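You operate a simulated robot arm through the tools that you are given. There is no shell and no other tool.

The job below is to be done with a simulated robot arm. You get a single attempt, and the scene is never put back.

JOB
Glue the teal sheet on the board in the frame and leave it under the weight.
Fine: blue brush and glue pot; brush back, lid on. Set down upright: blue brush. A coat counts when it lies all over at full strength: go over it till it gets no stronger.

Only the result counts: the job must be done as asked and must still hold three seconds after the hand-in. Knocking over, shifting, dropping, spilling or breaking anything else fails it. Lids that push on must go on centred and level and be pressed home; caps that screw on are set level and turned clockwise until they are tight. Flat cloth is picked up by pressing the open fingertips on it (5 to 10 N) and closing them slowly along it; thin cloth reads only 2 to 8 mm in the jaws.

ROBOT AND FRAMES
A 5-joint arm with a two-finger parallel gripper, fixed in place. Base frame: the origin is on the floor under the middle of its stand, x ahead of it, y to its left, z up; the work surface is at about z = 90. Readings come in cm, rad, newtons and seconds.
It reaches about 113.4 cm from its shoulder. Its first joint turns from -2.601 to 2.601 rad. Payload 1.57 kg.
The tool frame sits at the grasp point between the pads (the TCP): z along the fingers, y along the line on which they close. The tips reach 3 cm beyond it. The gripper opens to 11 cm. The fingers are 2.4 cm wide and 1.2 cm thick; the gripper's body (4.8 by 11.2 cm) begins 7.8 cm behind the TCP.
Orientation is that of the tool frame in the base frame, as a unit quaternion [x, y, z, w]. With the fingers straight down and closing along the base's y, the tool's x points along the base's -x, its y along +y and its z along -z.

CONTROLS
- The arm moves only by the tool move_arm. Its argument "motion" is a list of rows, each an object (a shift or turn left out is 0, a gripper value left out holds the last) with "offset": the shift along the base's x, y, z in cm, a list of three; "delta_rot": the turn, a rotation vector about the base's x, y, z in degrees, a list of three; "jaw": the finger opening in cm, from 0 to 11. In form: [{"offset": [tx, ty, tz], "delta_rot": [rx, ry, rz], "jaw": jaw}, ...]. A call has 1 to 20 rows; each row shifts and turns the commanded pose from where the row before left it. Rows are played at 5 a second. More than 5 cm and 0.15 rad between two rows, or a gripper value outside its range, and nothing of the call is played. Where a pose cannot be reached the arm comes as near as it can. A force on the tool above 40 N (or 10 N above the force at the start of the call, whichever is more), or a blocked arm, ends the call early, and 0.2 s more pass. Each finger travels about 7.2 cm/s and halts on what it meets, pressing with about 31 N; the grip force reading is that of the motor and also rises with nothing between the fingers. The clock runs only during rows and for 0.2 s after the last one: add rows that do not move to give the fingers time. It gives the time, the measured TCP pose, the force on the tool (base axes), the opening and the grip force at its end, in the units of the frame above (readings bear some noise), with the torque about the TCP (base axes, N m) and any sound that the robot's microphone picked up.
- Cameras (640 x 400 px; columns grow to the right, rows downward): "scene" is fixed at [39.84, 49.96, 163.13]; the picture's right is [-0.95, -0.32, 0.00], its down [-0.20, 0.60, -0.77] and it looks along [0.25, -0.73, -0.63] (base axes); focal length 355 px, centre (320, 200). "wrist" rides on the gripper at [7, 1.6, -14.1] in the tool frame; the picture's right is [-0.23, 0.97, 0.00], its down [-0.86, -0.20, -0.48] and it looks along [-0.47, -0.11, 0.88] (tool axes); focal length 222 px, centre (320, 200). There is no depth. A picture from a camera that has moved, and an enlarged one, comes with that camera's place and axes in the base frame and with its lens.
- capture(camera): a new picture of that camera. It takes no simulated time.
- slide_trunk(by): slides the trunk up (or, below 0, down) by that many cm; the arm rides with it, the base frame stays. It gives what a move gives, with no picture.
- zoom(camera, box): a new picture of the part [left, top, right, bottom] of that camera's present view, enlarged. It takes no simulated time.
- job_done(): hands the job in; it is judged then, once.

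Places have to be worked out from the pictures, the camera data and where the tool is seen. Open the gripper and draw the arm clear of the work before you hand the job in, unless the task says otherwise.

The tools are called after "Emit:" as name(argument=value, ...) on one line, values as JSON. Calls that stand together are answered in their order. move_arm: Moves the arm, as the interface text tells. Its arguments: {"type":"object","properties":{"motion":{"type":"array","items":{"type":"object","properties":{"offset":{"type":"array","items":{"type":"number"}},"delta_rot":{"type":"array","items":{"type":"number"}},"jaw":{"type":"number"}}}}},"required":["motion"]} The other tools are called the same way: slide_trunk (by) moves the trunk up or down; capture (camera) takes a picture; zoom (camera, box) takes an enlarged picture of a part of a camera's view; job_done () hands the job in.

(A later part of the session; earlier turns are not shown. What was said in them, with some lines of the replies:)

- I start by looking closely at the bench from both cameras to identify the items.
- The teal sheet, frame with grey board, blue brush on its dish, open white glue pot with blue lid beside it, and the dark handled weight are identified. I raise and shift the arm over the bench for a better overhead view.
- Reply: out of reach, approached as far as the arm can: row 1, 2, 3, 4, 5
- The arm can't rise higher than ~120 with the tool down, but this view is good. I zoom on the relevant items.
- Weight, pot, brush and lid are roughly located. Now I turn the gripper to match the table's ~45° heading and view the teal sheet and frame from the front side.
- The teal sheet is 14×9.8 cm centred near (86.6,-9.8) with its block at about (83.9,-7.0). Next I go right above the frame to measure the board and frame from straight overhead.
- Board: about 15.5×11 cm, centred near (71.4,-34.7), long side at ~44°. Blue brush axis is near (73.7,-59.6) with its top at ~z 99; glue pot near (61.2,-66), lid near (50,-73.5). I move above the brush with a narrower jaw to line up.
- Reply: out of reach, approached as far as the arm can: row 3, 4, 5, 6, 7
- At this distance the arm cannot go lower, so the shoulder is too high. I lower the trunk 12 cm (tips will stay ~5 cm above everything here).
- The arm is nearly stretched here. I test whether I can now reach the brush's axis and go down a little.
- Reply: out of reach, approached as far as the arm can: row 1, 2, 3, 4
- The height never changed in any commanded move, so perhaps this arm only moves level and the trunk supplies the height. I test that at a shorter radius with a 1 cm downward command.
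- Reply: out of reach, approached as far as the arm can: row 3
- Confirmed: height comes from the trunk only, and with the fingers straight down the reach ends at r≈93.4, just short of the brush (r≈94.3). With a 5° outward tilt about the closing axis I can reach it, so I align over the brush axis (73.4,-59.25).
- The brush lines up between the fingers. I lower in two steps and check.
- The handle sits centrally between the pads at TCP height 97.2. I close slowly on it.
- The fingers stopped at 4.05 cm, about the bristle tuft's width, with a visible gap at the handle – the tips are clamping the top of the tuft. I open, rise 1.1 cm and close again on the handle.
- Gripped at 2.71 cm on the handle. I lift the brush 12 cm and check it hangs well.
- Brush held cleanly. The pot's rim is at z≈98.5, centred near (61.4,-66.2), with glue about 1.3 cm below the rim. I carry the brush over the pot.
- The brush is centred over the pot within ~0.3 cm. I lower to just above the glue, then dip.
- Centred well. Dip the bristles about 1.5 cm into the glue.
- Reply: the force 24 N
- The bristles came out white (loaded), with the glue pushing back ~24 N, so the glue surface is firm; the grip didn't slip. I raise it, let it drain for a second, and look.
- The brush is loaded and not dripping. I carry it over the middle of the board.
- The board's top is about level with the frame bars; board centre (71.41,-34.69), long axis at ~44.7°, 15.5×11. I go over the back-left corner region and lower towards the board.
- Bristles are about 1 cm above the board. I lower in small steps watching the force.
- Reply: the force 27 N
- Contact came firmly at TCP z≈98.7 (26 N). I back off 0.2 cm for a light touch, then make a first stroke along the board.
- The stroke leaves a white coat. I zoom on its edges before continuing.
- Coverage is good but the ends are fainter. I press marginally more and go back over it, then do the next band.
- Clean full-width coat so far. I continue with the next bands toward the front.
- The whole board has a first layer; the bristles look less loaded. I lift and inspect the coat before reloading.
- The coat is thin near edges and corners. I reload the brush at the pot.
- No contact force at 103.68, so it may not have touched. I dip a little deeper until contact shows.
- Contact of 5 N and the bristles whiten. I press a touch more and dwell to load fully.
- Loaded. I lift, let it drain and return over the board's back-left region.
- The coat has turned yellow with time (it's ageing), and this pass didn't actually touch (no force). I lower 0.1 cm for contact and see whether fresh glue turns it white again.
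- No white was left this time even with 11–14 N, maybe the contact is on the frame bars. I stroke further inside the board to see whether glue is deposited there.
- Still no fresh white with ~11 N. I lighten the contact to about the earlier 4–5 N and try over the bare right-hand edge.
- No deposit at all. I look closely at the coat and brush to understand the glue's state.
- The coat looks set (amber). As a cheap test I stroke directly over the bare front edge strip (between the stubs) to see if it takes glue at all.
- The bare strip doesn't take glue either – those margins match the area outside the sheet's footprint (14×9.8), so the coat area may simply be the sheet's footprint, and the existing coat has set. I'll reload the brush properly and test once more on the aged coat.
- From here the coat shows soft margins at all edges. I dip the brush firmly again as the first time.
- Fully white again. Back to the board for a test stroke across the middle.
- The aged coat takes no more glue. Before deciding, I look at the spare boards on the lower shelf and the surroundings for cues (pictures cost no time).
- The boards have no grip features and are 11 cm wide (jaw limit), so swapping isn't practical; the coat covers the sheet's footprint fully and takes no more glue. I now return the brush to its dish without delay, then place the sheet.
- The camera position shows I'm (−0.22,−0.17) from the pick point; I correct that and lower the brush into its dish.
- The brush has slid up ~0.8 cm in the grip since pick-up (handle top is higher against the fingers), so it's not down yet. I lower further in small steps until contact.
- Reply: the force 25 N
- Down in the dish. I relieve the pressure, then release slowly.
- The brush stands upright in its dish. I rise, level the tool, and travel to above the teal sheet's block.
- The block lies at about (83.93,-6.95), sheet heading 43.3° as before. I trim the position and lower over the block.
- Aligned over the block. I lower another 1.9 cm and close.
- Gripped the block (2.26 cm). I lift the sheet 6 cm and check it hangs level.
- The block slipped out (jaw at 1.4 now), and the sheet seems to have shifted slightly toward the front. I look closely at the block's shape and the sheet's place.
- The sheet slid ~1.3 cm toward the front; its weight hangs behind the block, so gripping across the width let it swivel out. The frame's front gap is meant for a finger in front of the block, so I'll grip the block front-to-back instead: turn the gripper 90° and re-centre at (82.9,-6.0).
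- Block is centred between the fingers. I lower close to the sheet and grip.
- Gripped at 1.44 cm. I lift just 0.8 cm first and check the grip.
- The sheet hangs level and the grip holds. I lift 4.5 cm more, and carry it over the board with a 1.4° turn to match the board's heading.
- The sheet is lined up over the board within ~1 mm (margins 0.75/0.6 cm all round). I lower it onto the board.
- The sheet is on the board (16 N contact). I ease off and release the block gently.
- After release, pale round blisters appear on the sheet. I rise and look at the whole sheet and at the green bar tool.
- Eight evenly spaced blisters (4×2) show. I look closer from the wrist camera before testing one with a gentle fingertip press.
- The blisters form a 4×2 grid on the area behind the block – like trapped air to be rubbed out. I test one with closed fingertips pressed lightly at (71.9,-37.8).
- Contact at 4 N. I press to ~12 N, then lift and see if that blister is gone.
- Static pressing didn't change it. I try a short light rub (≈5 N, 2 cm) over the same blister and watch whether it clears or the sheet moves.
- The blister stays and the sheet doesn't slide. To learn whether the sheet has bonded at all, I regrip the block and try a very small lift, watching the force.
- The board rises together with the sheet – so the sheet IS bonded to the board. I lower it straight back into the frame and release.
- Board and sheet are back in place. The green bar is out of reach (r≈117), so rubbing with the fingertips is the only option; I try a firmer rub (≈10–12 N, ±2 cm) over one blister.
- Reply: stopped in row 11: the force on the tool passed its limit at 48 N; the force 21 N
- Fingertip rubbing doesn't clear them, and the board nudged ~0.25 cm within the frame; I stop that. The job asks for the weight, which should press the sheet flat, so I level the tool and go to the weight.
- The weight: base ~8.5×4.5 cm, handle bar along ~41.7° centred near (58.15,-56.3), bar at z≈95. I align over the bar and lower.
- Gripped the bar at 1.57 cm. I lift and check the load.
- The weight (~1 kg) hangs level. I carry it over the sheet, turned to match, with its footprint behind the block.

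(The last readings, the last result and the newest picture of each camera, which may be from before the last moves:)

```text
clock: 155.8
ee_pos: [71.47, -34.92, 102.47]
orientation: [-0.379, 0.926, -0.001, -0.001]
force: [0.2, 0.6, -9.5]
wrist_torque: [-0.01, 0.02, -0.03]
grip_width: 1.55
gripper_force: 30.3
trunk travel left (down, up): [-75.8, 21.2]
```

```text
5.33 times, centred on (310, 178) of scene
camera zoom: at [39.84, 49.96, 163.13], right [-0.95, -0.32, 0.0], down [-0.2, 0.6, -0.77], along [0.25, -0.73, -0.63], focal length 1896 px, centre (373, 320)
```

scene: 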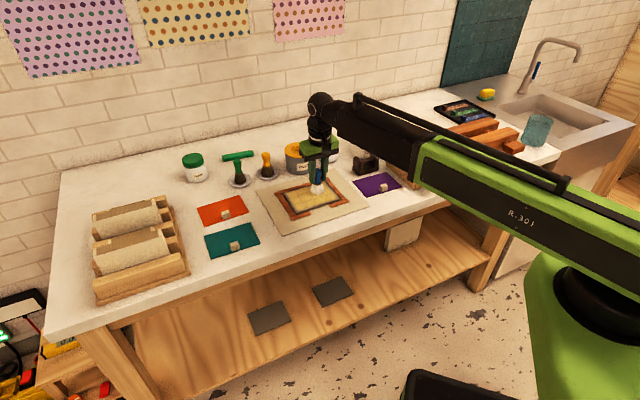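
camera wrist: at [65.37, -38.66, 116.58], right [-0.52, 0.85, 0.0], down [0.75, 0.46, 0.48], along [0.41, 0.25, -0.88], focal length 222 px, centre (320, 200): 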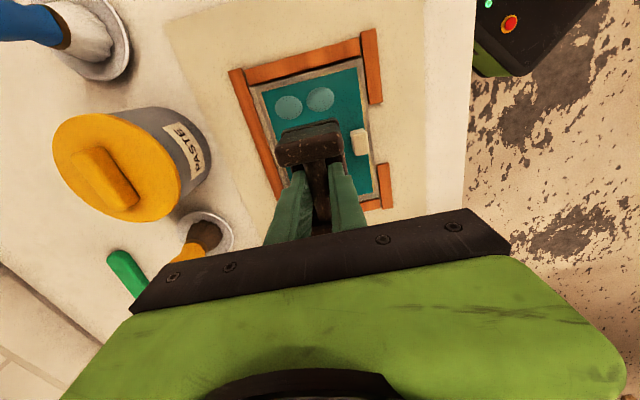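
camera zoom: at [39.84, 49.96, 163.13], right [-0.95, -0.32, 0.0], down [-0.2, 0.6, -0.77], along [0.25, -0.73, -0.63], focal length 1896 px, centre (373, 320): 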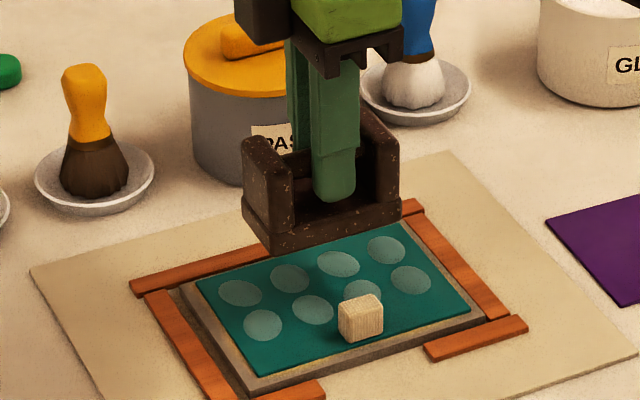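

Emit:
slide_trunk(by=-4.9)

Emit:
slide_trunk(by=-0.3)

Emit:
slide_trunk(by=-0.2)

```text
clock: 156.7
ee_pos: [71.43, -34.98, 97.67]
orientation: [-0.379, 0.925, 0.0, -0.001]
force: [1.0, 0.2, -9.5]
wrist_torque: [-0.02, 0.01, 0.02]
grip_width: 1.56
gripper_force: 31.0
trunk travel left (down, up): [-70.9, 26.1]
```

```text
clock: 157.2
ee_pos: [71.5, -34.86, 97.26]
orientation: [-0.378, 0.926, 0.0, -0.001]
force: [-0.5, -0.5, -10.3]
wrist_torque: [-0.02, -0.01, 0.03]
grip_width: 1.55
gripper_force: 30.8
trunk travel left (down, up): [-70.6, 26.4]
```

```text
clock: 157.7
ee_pos: [71.47, -34.92, 97.04]
orientation: [-0.378, 0.926, 0.0, 0.0]
force: [0.1, 0.5, -9.3]
wrist_torque: [-0.02, -0.02, -0.01]
grip_width: 1.58
gripper_force: 31.1
trunk travel left (down, up): [-70.4, 26.6]
```

Emit:
slide_trunk(by=-0.15)

Emit:
slide_trunk(by=-0.1)

Emit:
zoom(camera="scene", box=[260, 150, 360, 213])

```text
clock: 158.2
ee_pos: [71.47, -34.87, 96.96]
orientation: [-0.379, 0.925, 0.0, -0.002]
force: [1.3, -1.3, 2.3]
wrist_torque: [-0.05, -0.09, -0.01]
grip_width: 1.56
gripper_force: 31.2
trunk travel left (down, up): [-70.3, 26.7]
```

```text
clock: 158.7
ee_pos: [71.25, -34.8, 97.05]
orientation: [-0.38, 0.925, -0.002, 0.0]
force: [4.3, -2.8, 15.9]
wrist_torque: [-0.03, -0.18, -0.02]
grip_width: 1.56
gripper_force: 30.7
trunk travel left (down, up): [-70.2, 26.8]
```

```text
6.35 times, centred on (310, 182) of scene
camera zoom: at [39.84, 49.96, 163.13], right [-0.95, -0.32, 0.0], down [-0.2, 0.6, -0.77], along [0.25, -0.73, -0.63], focal length 2257 px, centre (384, 318)
```

zoom: 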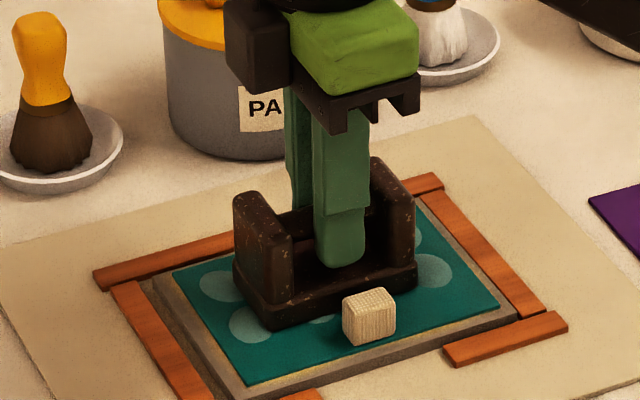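

The weight rests on the sheet. I ease the push, release, and rise.

Emit:
slide_trunk(by=0.12)

Emit:
move_arm(motion=[{"jaw": 1.8}, {"jaw": 2.2}, {"jaw": 2.7}, {}])

Emit:
slide_trunk(by=10)

Emit:
zoom(camera="scene", box=[260, 150, 360, 213])

Emit:
zoom(camera="wrist", box=[200, 40, 440, 190])

```text
clock: 159.2
ee_pos: [71.47, -34.89, 96.99]
orientation: [-0.379, 0.925, -0.001, 0.0]
force: [0.9, -0.2, 2.2]
wrist_torque: [0.06, 0.01, 0.0]
grip_width: 1.57
gripper_force: 30.9
trunk travel left (down, up): [-70.3, 26.7]
```

```text
clock: 160.2
ee_pos: [71.35, -34.94, 97.03]
orientation: [-0.38, 0.925, -0.001, -0.001]
force: [0.0, 0.1, -0.1]
wrist_torque: [0.0, 0.04, -0.02]
grip_width: 2.71
gripper_force: 0.1
trunk travel left (down, up): [-70.3, 26.7]
```

```text
clock: 161.6
ee_pos: [71.49, -34.91, 106.97]
orientation: [-0.379, 0.925, -0.001, -0.001]
force: [-0.1, 0.0, 0.1]
wrist_torque: [0.01, 0.02, -0.03]
grip_width: 2.71
gripper_force: 0.1
trunk travel left (down, up): [-80.3, 16.7]
```

```text
6.35 times, centred on (310, 182) of scene
camera zoom: at [39.84, 49.96, 163.13], right [-0.95, -0.32, 0.0], down [-0.2, 0.6, -0.77], along [0.25, -0.73, -0.63], focal length 2257 px, centre (384, 318)
```

zoom: 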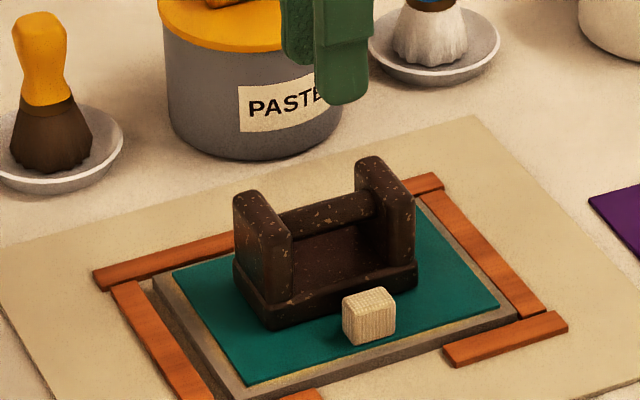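

```text
2.67 times, centred on (320, 115) of wrist
camera zoom: at [65.29, -38.64, 121.1], right [-0.52, 0.85, 0.0], down [0.75, 0.46, 0.48], along [0.41, 0.25, -0.88], focal length 592 px, centre (320, 427)
```

zoom: 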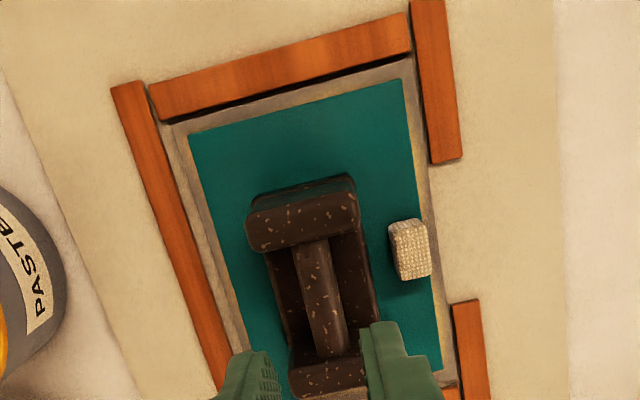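

The blisters vanished under the weight – the sheet lies flat. Now the lid: I rise a little and go over to look at the blue lid.

Emit:
slide_trunk(by=3)

Emit:
move_arm(motion=[{"offset": [-2.145, -3.86, 0]}, {"offset": [-2.145, -3.86, 0]}, {"offset": [-2.145, -3.86, 0]}, {"offset": [-2.145, -3.86, 0]}, {"offset": [-2.145, -3.86, 0]}, {"offset": [-2.145, -3.86, 0]}, {"offset": [-2.145, -3.86, 0]}, {"offset": [-2.145, -3.86, 0]}, {"offset": [-2.145, -3.86, 0]}, {"offset": [-2.145, -3.86, 0], "jaw": 4.5}, {}, {}])

Emit:
capture(camera="wrist")

Emit:
zoom(camera="wrist", box=[220, 80, 420, 205])

Emit:
zoom(camera="scene", box=[330, 80, 490, 180])

```text
clock: 162.3
ee_pos: [71.43, -34.88, 109.89]
orientation: [-0.379, 0.925, 0.001, -0.001]
force: [0.5, -0.4, 0.2]
wrist_torque: [0.0, 0.02, -0.02]
grip_width: 2.68
gripper_force: 0.1
trunk travel left (down, up): [-83.3, 13.7]
```

```text
clock: 164.9
ee_pos: [49.86, -73.64, 109.92]
orientation: [-0.379, 0.925, -0.001, 0.0]
force: [-0.6, 0.4, 0.4]
wrist_torque: [0.02, -0.03, -0.01]
grip_width: 4.49
gripper_force: 0.1
trunk travel left (down, up): [-83.3, 13.7]
```

```text
taken
camera wrist: at [43.7, -77.39, 124.1], right [-0.52, 0.85, 0.0], down [0.75, 0.46, 0.48], along [0.41, 0.25, -0.88], focal length 222 px, centre (320, 200)
```

wrist: 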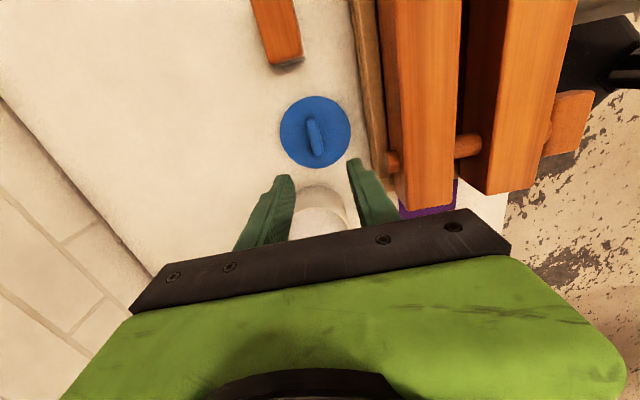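

```text
3.20 times, centred on (320, 142) of wrist
camera zoom: at [43.7, -77.39, 124.1], right [-0.52, 0.85, 0.0], down [0.75, 0.46, 0.48], along [0.41, 0.25, -0.88], focal length 711 px, centre (320, 384)
```

zoom: 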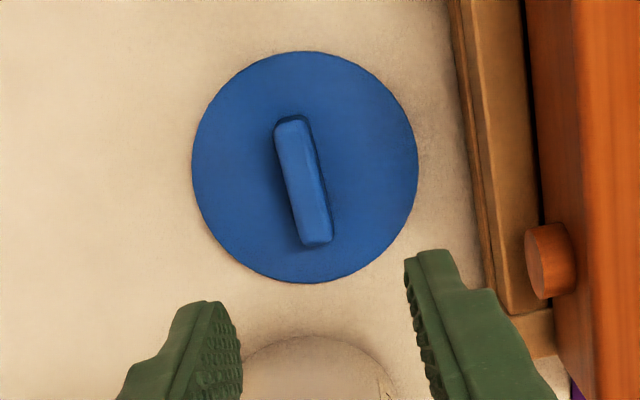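

```text
4.00 times, centred on (410, 130) of scene
camera zoom: at [39.84, 49.96, 163.13], right [-0.95, -0.32, 0.0], down [-0.2, 0.6, -0.77], along [0.25, -0.73, -0.63], focal length 1422 px, centre (-40, 480)
```

zoom: 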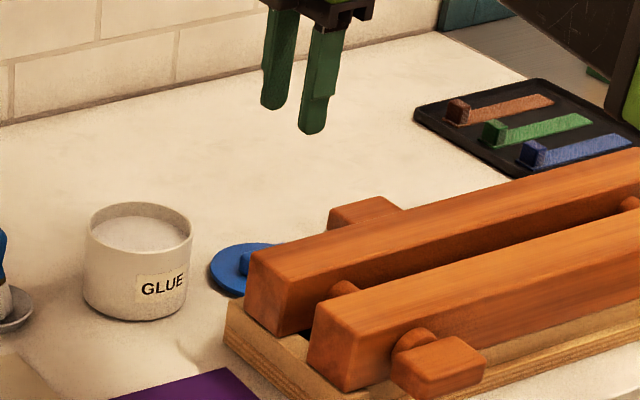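

The lid is centred near (50.0,-74.3) with its knob bar at ~41°, clear of the wooden clamp. I align to the knob and descend in steps.

Emit:
move_arm(motion=[{"offset": [0.17, -0.65, 0], "delta_rot": [0, 0, -3.4], "jaw": 4}, {}, {}])

Emit:
slide_trunk(by=-11)

Emit:
zoom(camera="wrist", box=[220, 100, 420, 225])

Emit:
zoom(camera="scene", box=[340, 100, 460, 175])

```text
clock: 165.7
ee_pos: [50.0, -74.21, 110.0]
orientation: [-0.351, 0.936, -0.001, -0.001]
force: [0.6, 0.7, 0.6]
wrist_torque: [0.03, -0.01, -0.03]
grip_width: 3.98
gripper_force: 0.2
trunk travel left (down, up): [-83.3, 13.7]
```

```text
clock: 167.1
ee_pos: [50.01, -74.31, 98.99]
orientation: [-0.352, 0.936, 0.0, -0.001]
force: [-0.1, -0.8, -0.2]
wrist_torque: [0.02, 0.03, 0.0]
grip_width: 4.0
gripper_force: 0.1
trunk travel left (down, up): [-72.3, 24.7]
```

```text
3.20 times, centred on (320, 162) of wrist
camera zoom: at [43.73, -77.59, 113.11], right [-0.47, 0.88, 0.0], down [0.78, 0.41, 0.48], along [0.42, 0.22, -0.88], focal length 711 px, centre (320, 320)
```

zoom: 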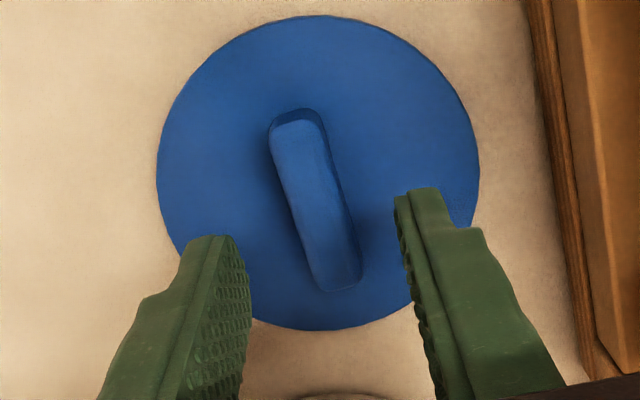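

```text
5.33 times, centred on (400, 138) of scene
camera zoom: at [39.84, 49.96, 163.13], right [-0.95, -0.32, 0.0], down [-0.2, 0.6, -0.77], along [0.25, -0.73, -0.63], focal length 1896 px, centre (-107, 533)
```

zoom: 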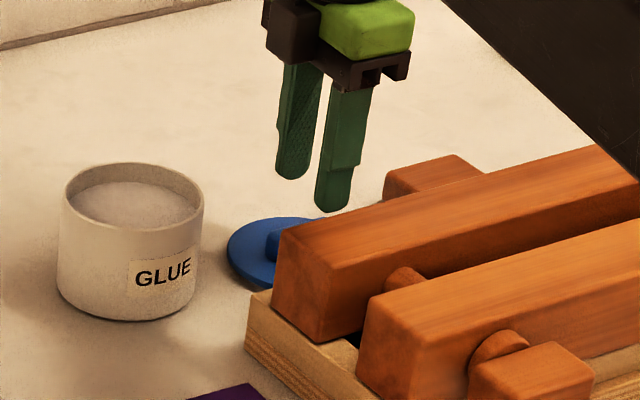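

Emit:
slide_trunk(by=-3.8)

Emit:
slide_trunk(by=-0.4)

Emit:
zoom(camera="wrist", box=[220, 100, 420, 225])

Emit:
zoom(camera="scene", box=[360, 110, 440, 160])

```text
clock: 167.9
ee_pos: [50.15, -74.26, 95.16]
orientation: [-0.351, 0.936, 0.0, -0.001]
force: [1.1, -0.5, 0.3]
wrist_torque: [0.0, 0.0, -0.03]
grip_width: 4.02
gripper_force: 0.0
trunk travel left (down, up): [-68.5, 28.5]
```

```text
clock: 168.5
ee_pos: [50.07, -74.29, 94.8]
orientation: [-0.351, 0.936, -0.001, 0.0]
force: [0.7, 0.4, 0.1]
wrist_torque: [0.02, -0.02, 0.0]
grip_width: 4.01
gripper_force: 0.0
trunk travel left (down, up): [-68.1, 28.9]
```

```text
3.20 times, centred on (320, 162) of wrist
camera zoom: at [43.73, -77.59, 108.91], right [-0.47, 0.88, 0.0], down [0.78, 0.41, 0.48], along [0.42, 0.22, -0.88], focal length 711 px, centre (320, 320)
```

zoom: 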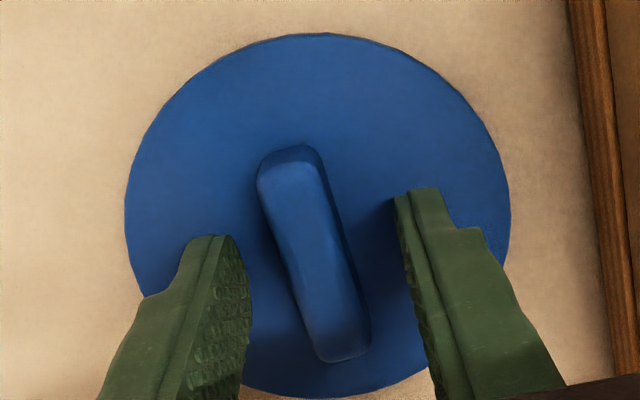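

```text
8.00 times, centred on (400, 135) of scene
camera zoom: at [39.84, 49.96, 163.13], right [-0.95, -0.32, 0.0], down [-0.2, 0.6, -0.77], along [0.25, -0.73, -0.63], focal length 2844 px, centre (-320, 720)
```

zoom: 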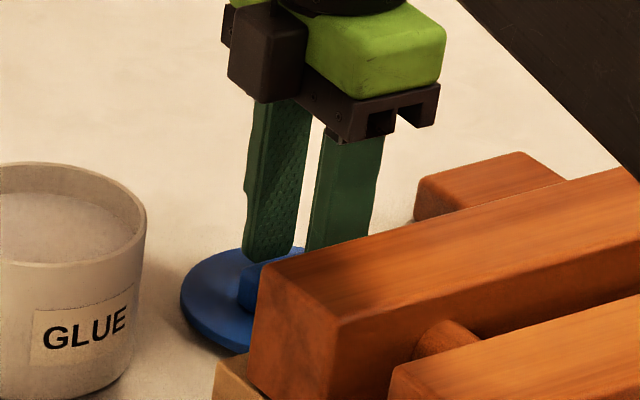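

Emit:
slide_trunk(by=-0.25)

Emit:
slide_trunk(by=-0.2)

```text
clock: 169.0
ee_pos: [50.0, -74.22, 94.55]
orientation: [-0.351, 0.936, 0.0, 0.0]
force: [-0.6, -0.2, -0.1]
wrist_torque: [-0.02, -0.01, 0.0]
grip_width: 3.99
gripper_force: 0.0
trunk travel left (down, up): [-67.8, 29.2]
```

```text
clock: 169.5
ee_pos: [50.15, -74.22, 94.35]
orientation: [-0.351, 0.936, 0.0, -0.001]
force: [-0.2, -0.7, -0.6]
wrist_torque: [0.0, 0.03, 0.02]
grip_width: 4.0
gripper_force: 0.0
trunk travel left (down, up): [-67.6, 29.4]
```

Emit:
slide_trunk(by=-0.2)

Emit:
zoom(camera="wrist", box=[220, 110, 420, 235])

```text
clock: 170.0
ee_pos: [49.98, -74.24, 94.16]
orientation: [-0.351, 0.936, -0.001, -0.001]
force: [0.1, 0.5, -0.5]
wrist_torque: [0.0, -0.02, -0.01]
grip_width: 4.01
gripper_force: 0.0
trunk travel left (down, up): [-67.4, 29.6]
```

```text
3.20 times, centred on (320, 172) of wrist
camera zoom: at [43.73, -77.59, 108.26], right [-0.47, 0.88, 0.0], down [0.78, 0.41, 0.48], along [0.42, 0.22, -0.88], focal length 711 px, centre (320, 288)
```

zoom: 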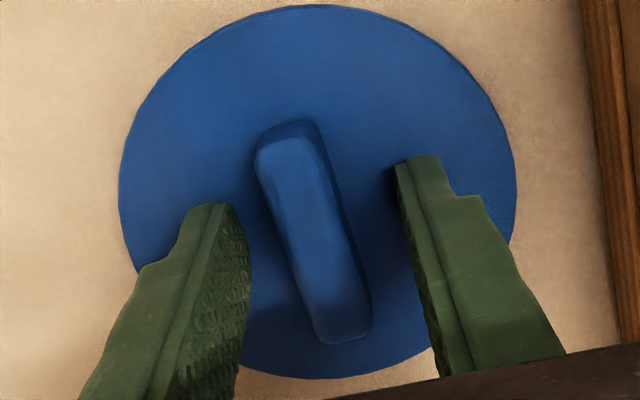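

Tips are just above the lid's plate. I close on the knob.

Emit:
move_arm(motion=[{"jaw": 3.2}, {"jaw": 2.6}, {"jaw": 2.1}, {"jaw": 1.7}, {"jaw": 1.3}, {"jaw": 0.9}, {"jaw": 0.6}, {}, {}])

Emit:
zoom(camera="wrist", box=[220, 110, 420, 235])

Emit:
slide_trunk(by=0.8)

Emit:
zoom(camera="scene", box=[360, 110, 440, 160])

```text
clock: 172.0
ee_pos: [49.92, -74.4, 94.17]
orientation: [-0.351, 0.936, -0.001, -0.001]
force: [1.8, -1.5, 0.6]
wrist_torque: [0.02, 0.01, -0.04]
grip_width: 1.49
gripper_force: 30.8
trunk travel left (down, up): [-67.4, 29.6]
```

```text
3.20 times, centred on (320, 172) of wrist
camera zoom: at [43.73, -77.59, 108.26], right [-0.47, 0.88, 0.0], down [0.78, 0.41, 0.48], along [0.42, 0.22, -0.88], focal length 711 px, centre (320, 288)
```

zoom: 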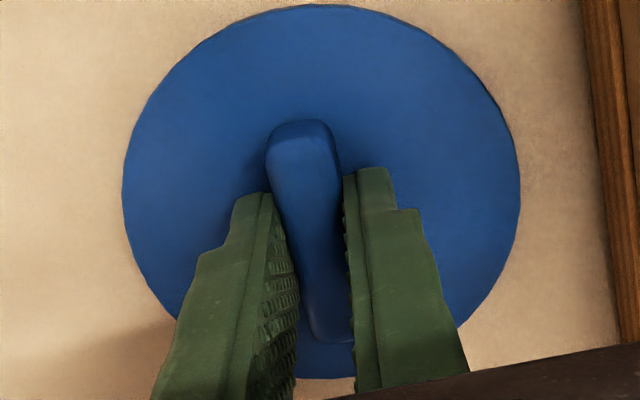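

```text
clock: 172.6
ee_pos: [50.12, -74.27, 94.97]
orientation: [-0.353, 0.936, 0.0, -0.001]
force: [0.3, 0.2, -0.9]
wrist_torque: [0.01, -0.02, -0.01]
grip_width: 1.49
gripper_force: 30.5
trunk travel left (down, up): [-68.2, 28.8]
```

```text
8.00 times, centred on (400, 135) of scene
camera zoom: at [39.84, 49.96, 163.13], right [-0.95, -0.32, 0.0], down [-0.2, 0.6, -0.77], along [0.25, -0.73, -0.63], focal length 2844 px, centre (-320, 720)
```

zoom: 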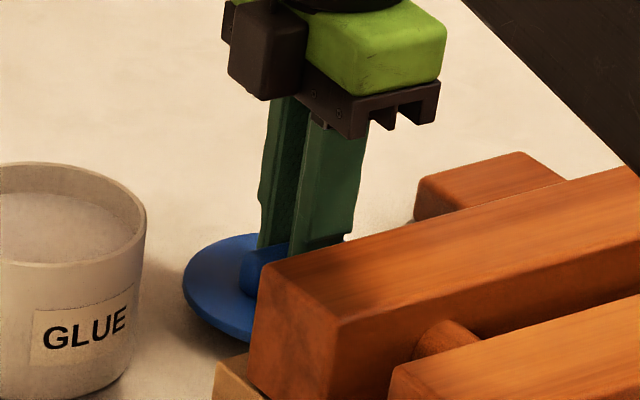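

The lid is gripped, level and centred on the TCP. To get the pot's centre precisely, I raise the lid and put the wrist camera directly above the pot.

Emit:
slide_trunk(by=13)

Emit:
move_arm(motion=[{"offset": [3.5, 2.15, 0]}, {"offset": [3.5, 2.15, 0]}, {"offset": [3.5, 2.15, 0]}, {"offset": [3.5, 2.15, 0]}, {"offset": [3.5, 2.15, 0]}, {}, {}])

Emit:
capture(camera="wrist")

Emit:
zoom(camera="wrist", box=[230, 10, 410, 123])

```text
clock: 174.2
ee_pos: [50.07, -74.22, 107.87]
orientation: [-0.352, 0.936, -0.001, -0.001]
force: [0.0, -0.2, -1.0]
wrist_torque: [-0.02, 0.04, 0.02]
grip_width: 1.51
gripper_force: 30.5
trunk travel left (down, up): [-81.2, 15.8]
```

```text
clock: 175.8
ee_pos: [67.6, -63.55, 107.77]
orientation: [-0.351, 0.936, -0.001, -0.001]
force: [0.0, 0.5, -0.6]
wrist_torque: [-0.03, 0.04, -0.03]
grip_width: 1.48
gripper_force: 31.1
trunk travel left (down, up): [-81.2, 15.8]
```

```text
taken
camera wrist: at [61.25, -67.0, 122.05], right [-0.47, 0.88, 0.0], down [0.78, 0.41, 0.48], along [0.42, 0.22, -0.88], focal length 222 px, centre (320, 200)
```

wrist: 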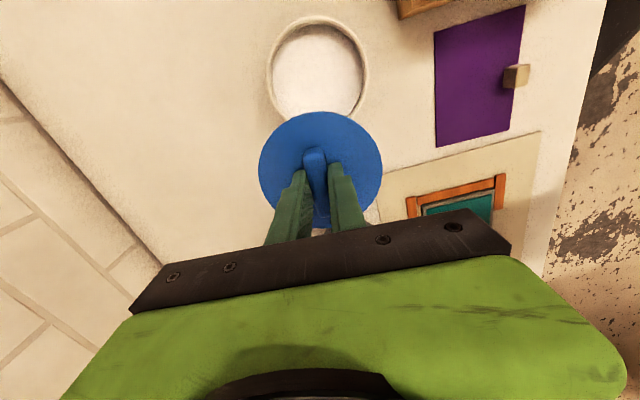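

```text
3.54 times, centred on (320, 66) of wrist
camera zoom: at [61.25, -67.0, 122.05], right [-0.47, 0.88, 0.0], down [0.78, 0.41, 0.48], along [0.42, 0.22, -0.88], focal length 786 px, centre (320, 673)
```

zoom: 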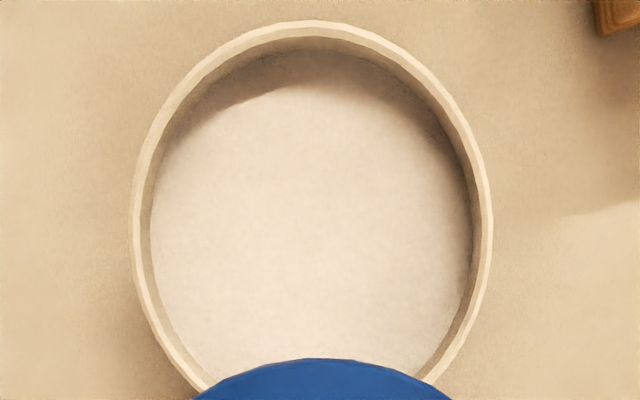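

The near-vertical view gives the pot centre at (61.5,-67.1). I move the lid exactly over it and descend in steps.

Emit:
move_arm(motion=[{"offset": [-3.04, -1.75, 0]}, {"offset": [-3.04, -1.75, 0]}, {}, {}, {}])

Emit:
slide_trunk(by=-4.3)

Emit:
zoom(camera="scene", box=[320, 110, 420, 173])

Emit:
capture(camera="wrist")

```text
clock: 177.0
ee_pos: [61.62, -66.99, 107.85]
orientation: [-0.352, 0.936, -0.001, -0.001]
force: [-0.1, 0.4, -0.2]
wrist_torque: [0.03, 0.03, -0.02]
grip_width: 1.5
gripper_force: 31.0
trunk travel left (down, up): [-81.2, 15.8]
```

```text
clock: 177.8
ee_pos: [61.67, -66.91, 103.65]
orientation: [-0.352, 0.936, 0.0, -0.001]
force: [-0.3, 0.2, -0.5]
wrist_torque: [-0.01, -0.02, -0.01]
grip_width: 1.52
gripper_force: 30.9
trunk travel left (down, up): [-76.9, 20.1]
```

```text
6.35 times, centred on (370, 142) of scene
camera zoom: at [39.84, 49.96, 163.13], right [-0.95, -0.32, 0.0], down [-0.2, 0.6, -0.77], along [0.25, -0.73, -0.63], focal length 2257 px, centre (2, 571)
```

zoom: 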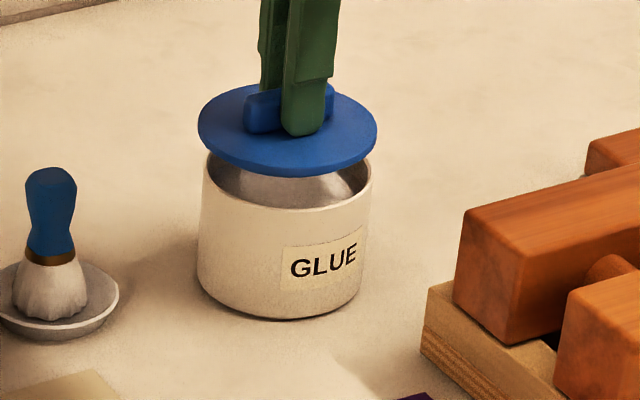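

```text
taken
camera wrist: at [55.32, -70.31, 117.76], right [-0.47, 0.88, 0.0], down [0.78, 0.41, 0.48], along [0.42, 0.22, -0.88], focal length 222 px, centre (320, 200)
```

wrist: 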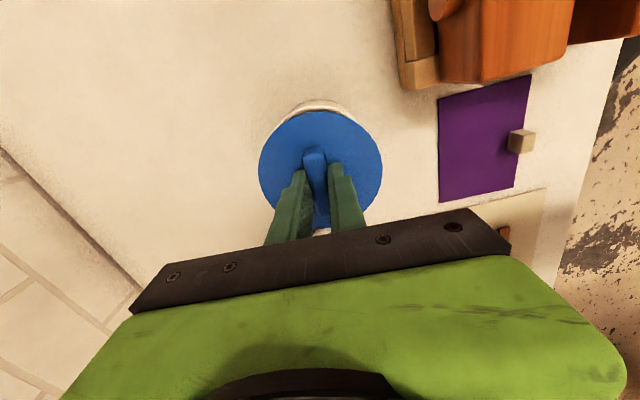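

The camera position shows the TCP is (0.15,0.19) off target; I correct that and recheck.

Emit:
move_arm(motion=[{"offset": [-0.15, -0.19, 0]}, {}, {}])

Emit:
zoom(camera="wrist", box=[240, 80, 400, 180])

Emit:
zoom(camera="scene", box=[320, 110, 420, 173])

```text
clock: 178.7
ee_pos: [61.54, -67.12, 103.76]
orientation: [-0.351, 0.936, 0.0, -0.001]
force: [1.0, 0.0, -0.5]
wrist_torque: [-0.01, -0.01, 0.0]
grip_width: 1.47
gripper_force: 31.0
trunk travel left (down, up): [-76.9, 20.1]
```

```text
4.00 times, centred on (320, 130) of wrist
camera zoom: at [55.2, -70.5, 117.76], right [-0.47, 0.88, 0.0], down [0.78, 0.41, 0.48], along [0.42, 0.22, -0.88], focal length 888 px, centre (320, 480)
```

zoom: 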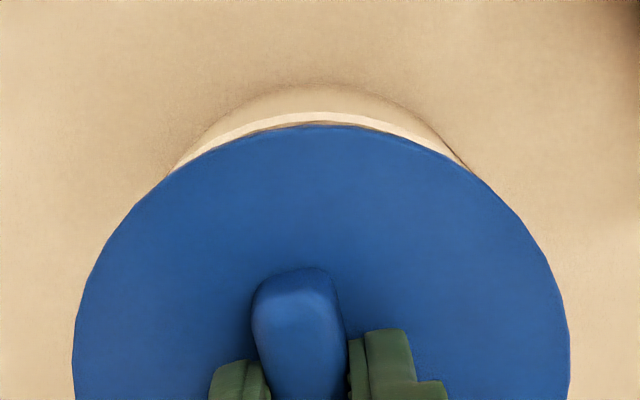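

```text
6.35 times, centred on (370, 142) of scene
camera zoom: at [39.84, 49.96, 163.13], right [-0.95, -0.32, 0.0], down [-0.2, 0.6, -0.77], along [0.25, -0.73, -0.63], focal length 2257 px, centre (2, 571)
```

zoom: 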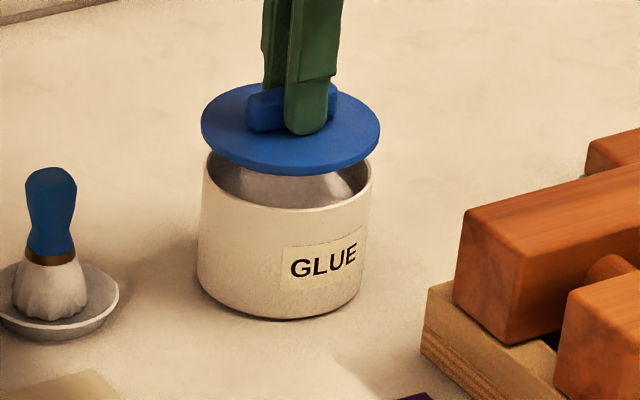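

Lid and pot line up in both views (rim z≈97.2). I lower to near contact, then in fine steps.

Emit:
slide_trunk(by=-1.9)

Emit:
slide_trunk(by=-0.3)

Emit:
zoom(camera="scene", box=[320, 110, 420, 173])

Emit:
zoom(camera="wrist", box=[240, 80, 400, 180])

```text
clock: 179.3
ee_pos: [61.54, -67.1, 101.62]
orientation: [-0.351, 0.936, 0.0, -0.001]
force: [0.7, -1.0, -0.1]
wrist_torque: [0.02, 0.01, 0.01]
grip_width: 1.5
gripper_force: 30.8
trunk travel left (down, up): [-75.0, 22.0]
```

```text
clock: 179.8
ee_pos: [61.56, -67.2, 101.44]
orientation: [-0.352, 0.936, 0.0, -0.001]
force: [0.3, -0.1, -0.2]
wrist_torque: [0.03, 0.0, 0.0]
grip_width: 1.49
gripper_force: 31.0
trunk travel left (down, up): [-74.7, 22.3]
```

```text
6.35 times, centred on (370, 142) of scene
camera zoom: at [39.84, 49.96, 163.13], right [-0.95, -0.32, 0.0], down [-0.2, 0.6, -0.77], along [0.25, -0.73, -0.63], focal length 2257 px, centre (2, 571)
```

zoom: 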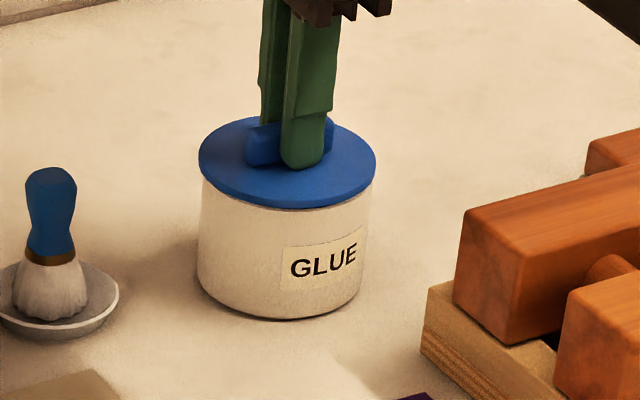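

```text
4.00 times, centred on (320, 130) of wrist
camera zoom: at [55.2, -70.5, 115.55], right [-0.47, 0.88, 0.0], down [0.78, 0.41, 0.48], along [0.42, 0.22, -0.88], focal length 888 px, centre (320, 480)
```

zoom: 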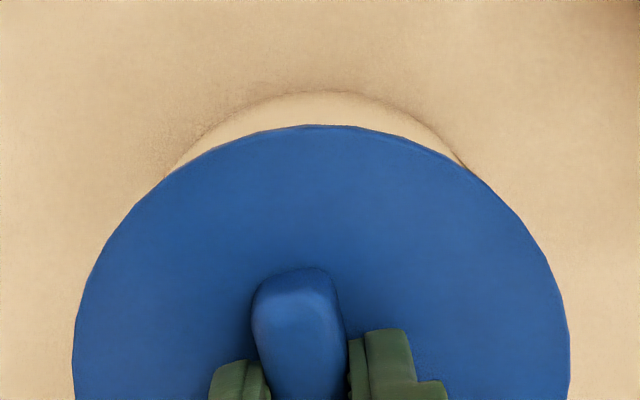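

Centred well in both views. I continue down by small steps until it takes load.

Emit:
slide_trunk(by=-0.2)

Emit:
slide_trunk(by=-0.2)

Emit:
slide_trunk(by=-0.15)

```text
clock: 180.3
ee_pos: [61.56, -67.26, 101.24]
orientation: [-0.351, 0.936, -0.001, -0.001]
force: [-0.8, -0.7, -0.5]
wrist_torque: [-0.02, 0.05, 0.0]
grip_width: 1.47
gripper_force: 30.6
trunk travel left (down, up): [-74.5, 22.5]
```

```text
clock: 180.9
ee_pos: [61.55, -67.22, 101.03]
orientation: [-0.352, 0.936, 0.0, -0.001]
force: [0.2, 0.4, 0.4]
wrist_torque: [0.02, 0.07, 0.0]
grip_width: 1.46
gripper_force: 31.3
trunk travel left (down, up): [-74.3, 22.7]
```

```text
clock: 181.4
ee_pos: [61.61, -67.07, 101.02]
orientation: [-0.352, 0.936, -0.003, -0.001]
force: [7.5, -6.5, 23.5]
wrist_torque: [-0.06, -0.14, 0.01]
grip_width: 1.48
gripper_force: 30.7
trunk travel left (down, up): [-74.2, 22.8]
```

Contact (23 N). I check that it sits level, then press further.

Emit:
zoom(camera="scene", box=[330, 115, 410, 165])

Emit:
slide_trunk(by=-0.1)

Emit:
zoom(camera="scene", box=[330, 115, 410, 165])

```text
8.00 times, centred on (370, 140) of scene
camera zoom: at [39.84, 49.96, 163.13], right [-0.95, -0.32, 0.0], down [-0.2, 0.6, -0.77], along [0.25, -0.73, -0.63], focal length 2844 px, centre (-80, 680)
```

zoom: 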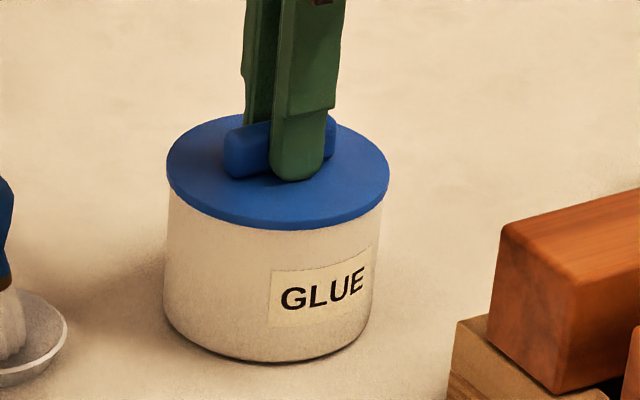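

```text
clock: 181.9
ee_pos: [61.53, -67.1, 101.04]
orientation: [-0.352, 0.936, -0.003, 0.0]
force: [-0.4, -0.9, 25.0]
wrist_torque: [0.08, 0.09, -0.01]
grip_width: 1.48
gripper_force: 30.7
trunk travel left (down, up): [-74.1, 22.9]
stopped: the force on the tool passed its limit at 44 N (the readings are from after the stop); the commanded pose is now the measured one
```

```text
8.00 times, centred on (370, 140) of scene
camera zoom: at [39.84, 49.96, 163.13], right [-0.95, -0.32, 0.0], down [-0.2, 0.6, -0.77], along [0.25, -0.73, -0.63], focal length 2844 px, centre (-80, 680)
```

zoom: 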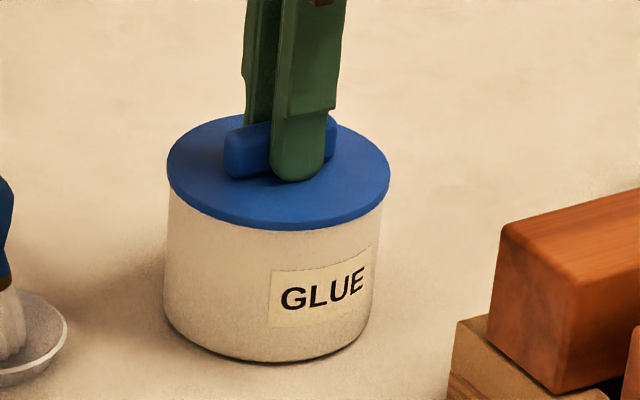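

Emit:
zoom(camera="scene", box=[345, 125, 385, 150])

Emit:
zoom(camera="wrist", box=[240, 80, 400, 180])

```text
16.00 times, centred on (365, 138) of scene
camera zoom: at [39.84, 49.96, 163.13], right [-0.95, -0.32, 0.0], down [-0.2, 0.6, -0.77], along [0.25, -0.73, -0.63], focal length 5687 px, centre (-400, 1200)
```

zoom: 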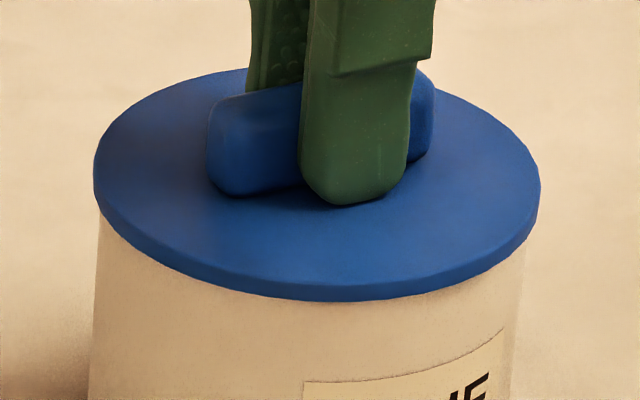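

```text
4.00 times, centred on (320, 130) of wrist
camera zoom: at [55.12, -70.38, 115.13], right [-0.47, 0.88, -0.01], down [0.77, 0.42, 0.48], along [0.42, 0.22, -0.88], focal length 888 px, centre (320, 480)
```

zoom: 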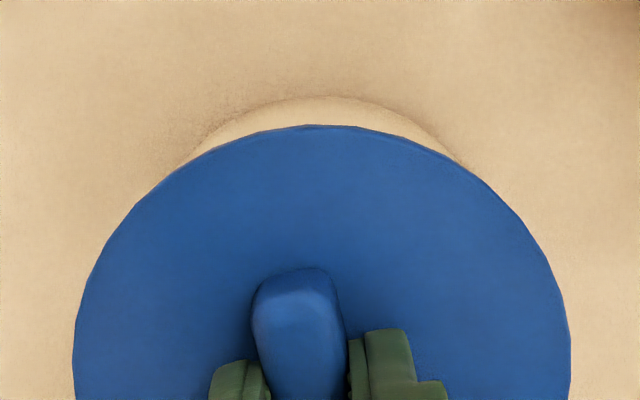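

The lid sits centred, level and flush on the rim, pressed with up to 44 N. I relieve the force, press once more to confirm it doesn't move, then release.

Emit:
slide_trunk(by=0.12)

Emit:
slide_trunk(by=-0.12)

Emit:
slide_trunk(by=0.17)

Emit:
move_arm(motion=[{"jaw": 1.7}, {"jaw": 2.1}, {"jaw": 2.8}, {"jaw": 3.6}, {}])

Emit:
zoom(camera="scene", box=[330, 115, 410, 165])

```text
clock: 182.4
ee_pos: [61.59, -67.15, 101.06]
orientation: [-0.352, 0.936, -0.002, 0.0]
force: [-1.8, 3.0, 5.7]
wrist_torque: [0.1, 0.24, -0.04]
grip_width: 1.47
gripper_force: 30.6
trunk travel left (down, up): [-74.3, 22.7]
```

```text
clock: 182.9
ee_pos: [61.53, -67.14, 101.02]
orientation: [-0.351, 0.936, -0.002, 0.001]
force: [2.2, -1.8, 21.6]
wrist_torque: [0.1, 0.02, -0.01]
grip_width: 1.46
gripper_force: 31.0
trunk travel left (down, up): [-74.1, 22.9]
```

```text
clock: 183.4
ee_pos: [61.56, -67.28, 101.1]
orientation: [-0.352, 0.936, -0.002, -0.001]
force: [-0.5, 1.4, 2.3]
wrist_torque: [0.1, 0.13, 0.01]
grip_width: 1.46
gripper_force: 31.0
trunk travel left (down, up): [-74.3, 22.7]
```

```text
clock: 184.6
ee_pos: [61.63, -67.11, 100.99]
orientation: [-0.352, 0.936, -0.002, 0.0]
force: [-0.5, 0.3, 0.9]
wrist_torque: [0.04, 0.02, -0.02]
grip_width: 3.63
gripper_force: 0.0
trunk travel left (down, up): [-74.3, 22.7]
heard: snap
```

```text
8.00 times, centred on (370, 140) of scene
camera zoom: at [39.84, 49.96, 163.13], right [-0.95, -0.32, 0.0], down [-0.2, 0.6, -0.77], along [0.25, -0.73, -0.63], focal length 2844 px, centre (-80, 680)
```

zoom: 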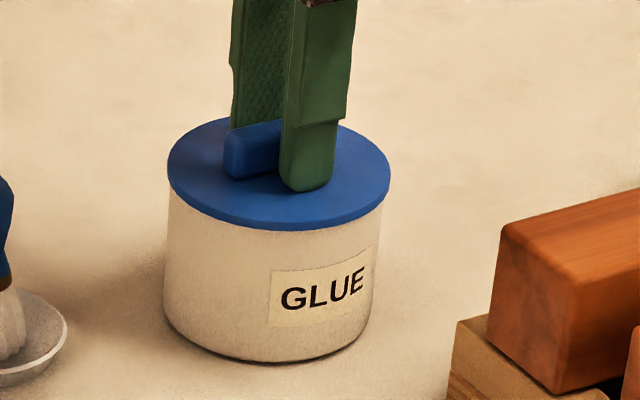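

A "snap" was heard – the lid is home. I rise, back off, and inspect everything.

Emit:
slide_trunk(by=12)

Emit:
move_arm(motion=[{"offset": [-3, 3, 0]}, {"offset": [-3, 3, 0]}, {"offset": [-3, 3, 0]}, {"offset": [-3, 3, 0]}, {"offset": [-3, 3, 0]}, {"offset": [-3, 3, 0]}, {}])

Emit:
capture(camera="scene")

Emit:
zoom(camera="scene", box=[180, 120, 420, 270])

Emit:
capture(camera="wrist")

```text
clock: 186.1
ee_pos: [61.49, -67.32, 113.08]
orientation: [-0.352, 0.936, -0.001, 0.0]
force: [0.1, 0.0, 0.4]
wrist_torque: [0.05, -0.02, 0.02]
grip_width: 3.59
gripper_force: 0.0
trunk travel left (down, up): [-86.3, 10.7]
```

```text
clock: 187.7
ee_pos: [43.74, -49.13, 113.02]
orientation: [-0.352, 0.936, -0.002, -0.001]
force: [-0.2, -0.1, -0.8]
wrist_torque: [0.0, 0.02, 0.01]
grip_width: 3.6
gripper_force: 0.0
trunk travel left (down, up): [-86.3, 10.7]
```

```text
taken
```

scene: 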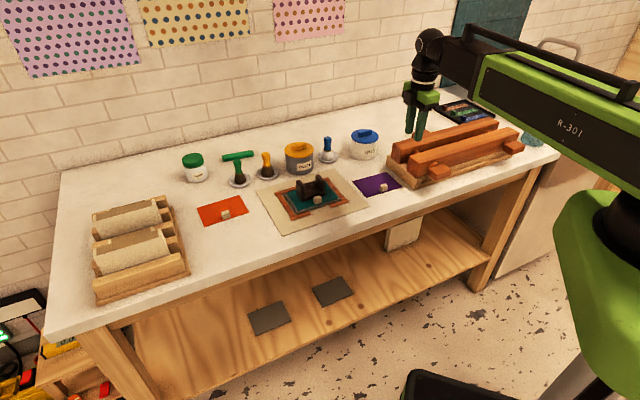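

```text
2.67 times, centred on (300, 195) of scene
camera zoom: at [39.84, 49.96, 163.13], right [-0.95, -0.32, 0.0], down [-0.2, 0.6, -0.77], along [0.25, -0.73, -0.63], focal length 948 px, centre (373, 213)
```

zoom: 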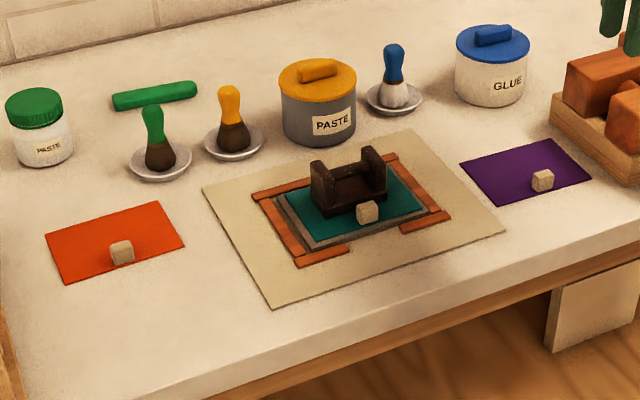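

```text
taken
camera wrist: at [37.33, -52.56, 127.1], right [-0.47, 0.88, 0.0], down [0.77, 0.41, 0.48], along [0.42, 0.22, -0.88], focal length 222 px, centre (320, 200)
```

wrist: 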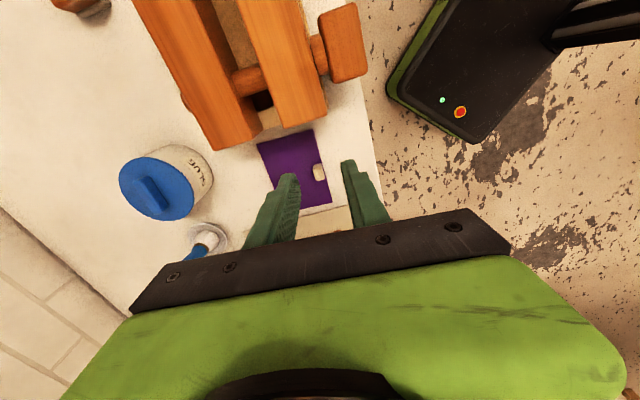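

Overall scene looks right. I zoom on the sheet, weight, brush and lid for a final check.

Emit:
zoom(camera="scene", box=[265, 160, 365, 223])

Emit:
zoom(camera="scene", box=[305, 115, 405, 178])

```text
6.35 times, centred on (315, 192) of scene
camera zoom: at [39.84, 49.96, 163.13], right [-0.95, -0.32, 0.0], down [-0.2, 0.6, -0.77], along [0.25, -0.73, -0.63], focal length 2257 px, centre (352, 254)
```

zoom: 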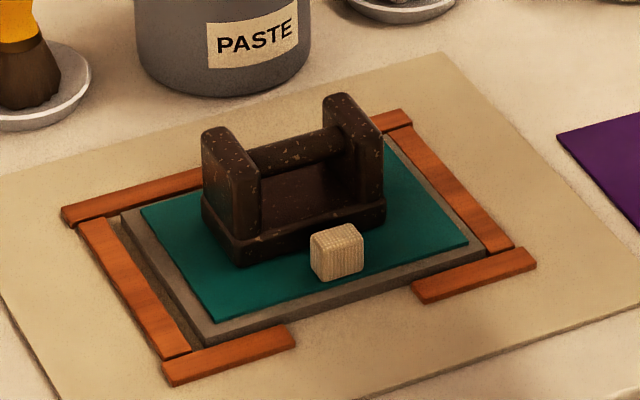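

```text
6.35 times, centred on (355, 146) of scene
camera zoom: at [39.84, 49.96, 163.13], right [-0.95, -0.32, 0.0], down [-0.2, 0.6, -0.77], along [0.25, -0.73, -0.63], focal length 2257 px, centre (98, 540)
```

zoom: 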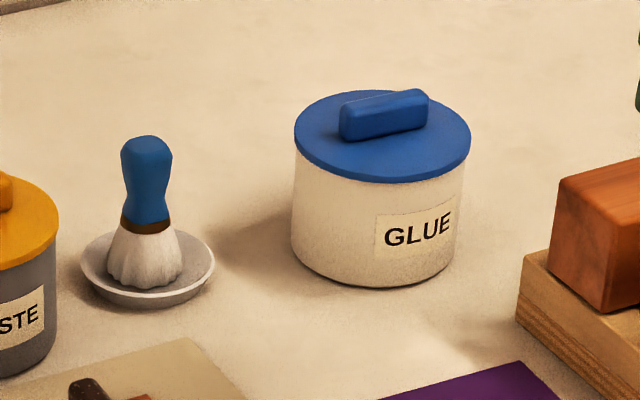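

Everything is in place: sheet flat under the weight in the frame, brush upright in its dish, lid seated. I open the gripper, draw the arm well clear and let a few seconds pass.

Emit:
move_arm(motion=[{"offset": [0, 4, 0], "jaw": 8}, {"offset": [0, 4, 0]}, {"offset": [0, 4, 0]}, {"offset": [0, 4, 0]}, {"offset": [0, 4, 0]}, {"offset": [0, 4, 0]}, {}, {}, {}, {}, {}, {}, {}, {}, {}, {}, {}, {}, {}, {}])

Emit:
capture(camera="scene")

Emit:
zoom(camera="scene", box=[265, 160, 365, 223])

```text
clock: 191.9
ee_pos: [48.79, -28.66, 112.87]
orientation: [-0.351, 0.936, 0.0, -0.001]
force: [-0.4, 0.0, 0.4]
wrist_torque: [0.0, 0.0, 0.01]
grip_width: 8.0
gripper_force: 0.1
out of reach, approached as far as the arm can: row 4, 5, 6
trunk travel left (down, up): [-86.3, 10.7]
```

```text
taken
```

scene: 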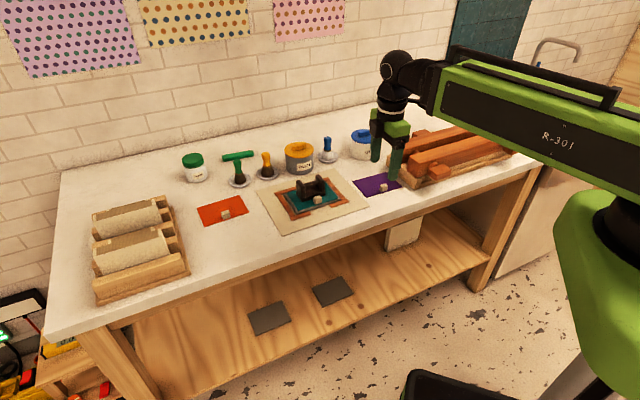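

```text
6.35 times, centred on (315, 192) of scene
camera zoom: at [39.84, 49.96, 163.13], right [-0.95, -0.32, 0.0], down [-0.2, 0.6, -0.77], along [0.25, -0.73, -0.63], focal length 2257 px, centre (352, 254)
```

zoom: 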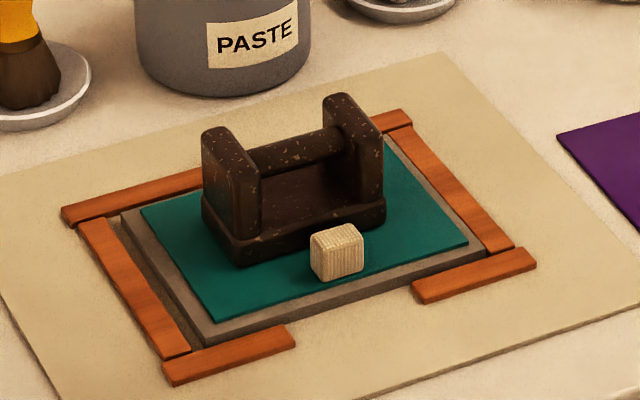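

The arm is clear and all is stable. I let some more time pass under the weight before handing in.

Emit:
move_arm(motion=[{}, {}, {}, {}, {}, {}, {}, {}, {}, {}, {}, {}, {}, {}, {}, {}, {}, {}, {}, {}])

Emit:
move_arm(motion=[{}, {}, {}, {}, {}, {}, {}, {}, {}, {}, {}, {}, {}, {}, {}, {}, {}, {}, {}, {}])

Emit:
move_arm(motion=[{}, {}, {}, {}, {}, {}, {}, {}, {}, {}, {}, {}, {}, {}, {}, {}, {}, {}, {}, {}])

Emit:
zoom(camera="scene", box=[180, 110, 420, 260])

```text
clock: 196.1
ee_pos: [48.91, -28.76, 112.93]
orientation: [-0.352, 0.936, 0.0, -0.001]
force: [-0.8, -0.5, -0.3]
wrist_torque: [0.03, -0.02, 0.01]
grip_width: 7.99
gripper_force: 0.0
trunk travel left (down, up): [-86.3, 10.7]
```

```text
clock: 200.3
ee_pos: [48.7, -28.69, 113.04]
orientation: [-0.353, 0.936, 0.0, -0.001]
force: [0.3, -0.2, -0.6]
wrist_torque: [0.05, 0.0, -0.03]
grip_width: 8.01
gripper_force: 0.0
trunk travel left (down, up): [-86.3, 10.7]
```

```text
clock: 204.5
ee_pos: [48.92, -28.69, 112.86]
orientation: [-0.352, 0.936, -0.001, -0.001]
force: [-0.2, 0.1, 0.1]
wrist_torque: [0.01, 0.04, 0.02]
grip_width: 8.0
gripper_force: 0.0
trunk travel left (down, up): [-86.3, 10.7]
```

```text
2.67 times, centred on (300, 185) of scene
camera zoom: at [39.84, 49.96, 163.13], right [-0.95, -0.32, 0.0], down [-0.2, 0.6, -0.77], along [0.25, -0.73, -0.63], focal length 948 px, centre (373, 240)
```

zoom: 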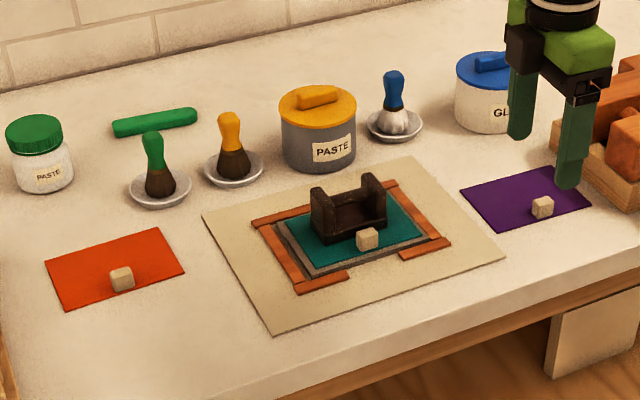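

The sheet lies flat under the weight on the board in the frame. The brush stands upright in its dish, the lid is snapped on the glue pot, nothing else looks disturbed, and the arm is clear with the gripper open. I hand the job in.

Emit:
job_done()

```text
The job is handed in.
```

I handed the job in. The teal sheet is on the board in the frame, flat under the weight. The blue brush stands upright in its dish and the lid is on the glue pot. I don't know yet how it was judged.

Some things did not go cleanly:

- **Glue coat:** The coat went on white but had turned yellow before I laid the sheet, and by then it took no more glue. I can't confirm it was still at its best. The outer margins of the board stayed thin, but the sheet doesn't cover those.
- **Bond:** When I tried a small lift, the board came up with the sheet, so they are stuck together. Eight pale blisters showed on the sheet after I laid it. Pressing and rubbing with the fingertips did nothing, but they disappeared once the weight was on. I didn't lift the weight again to see whether they stay gone.
- **Sheet slip:** My first grip on the sheet's block failed and the sheet slid about 1.3 cm on the table. I regripped it and laid it on the board with even margins.
- **Board shift:** The rubbing nudged the board about 0.25 cm inside the frame.
- **Lid:** I heard it snap as I let go. It sits centred and level.

Nothing else on the bench looked moved in the last pictures, and the arm was clear with the gripper open.
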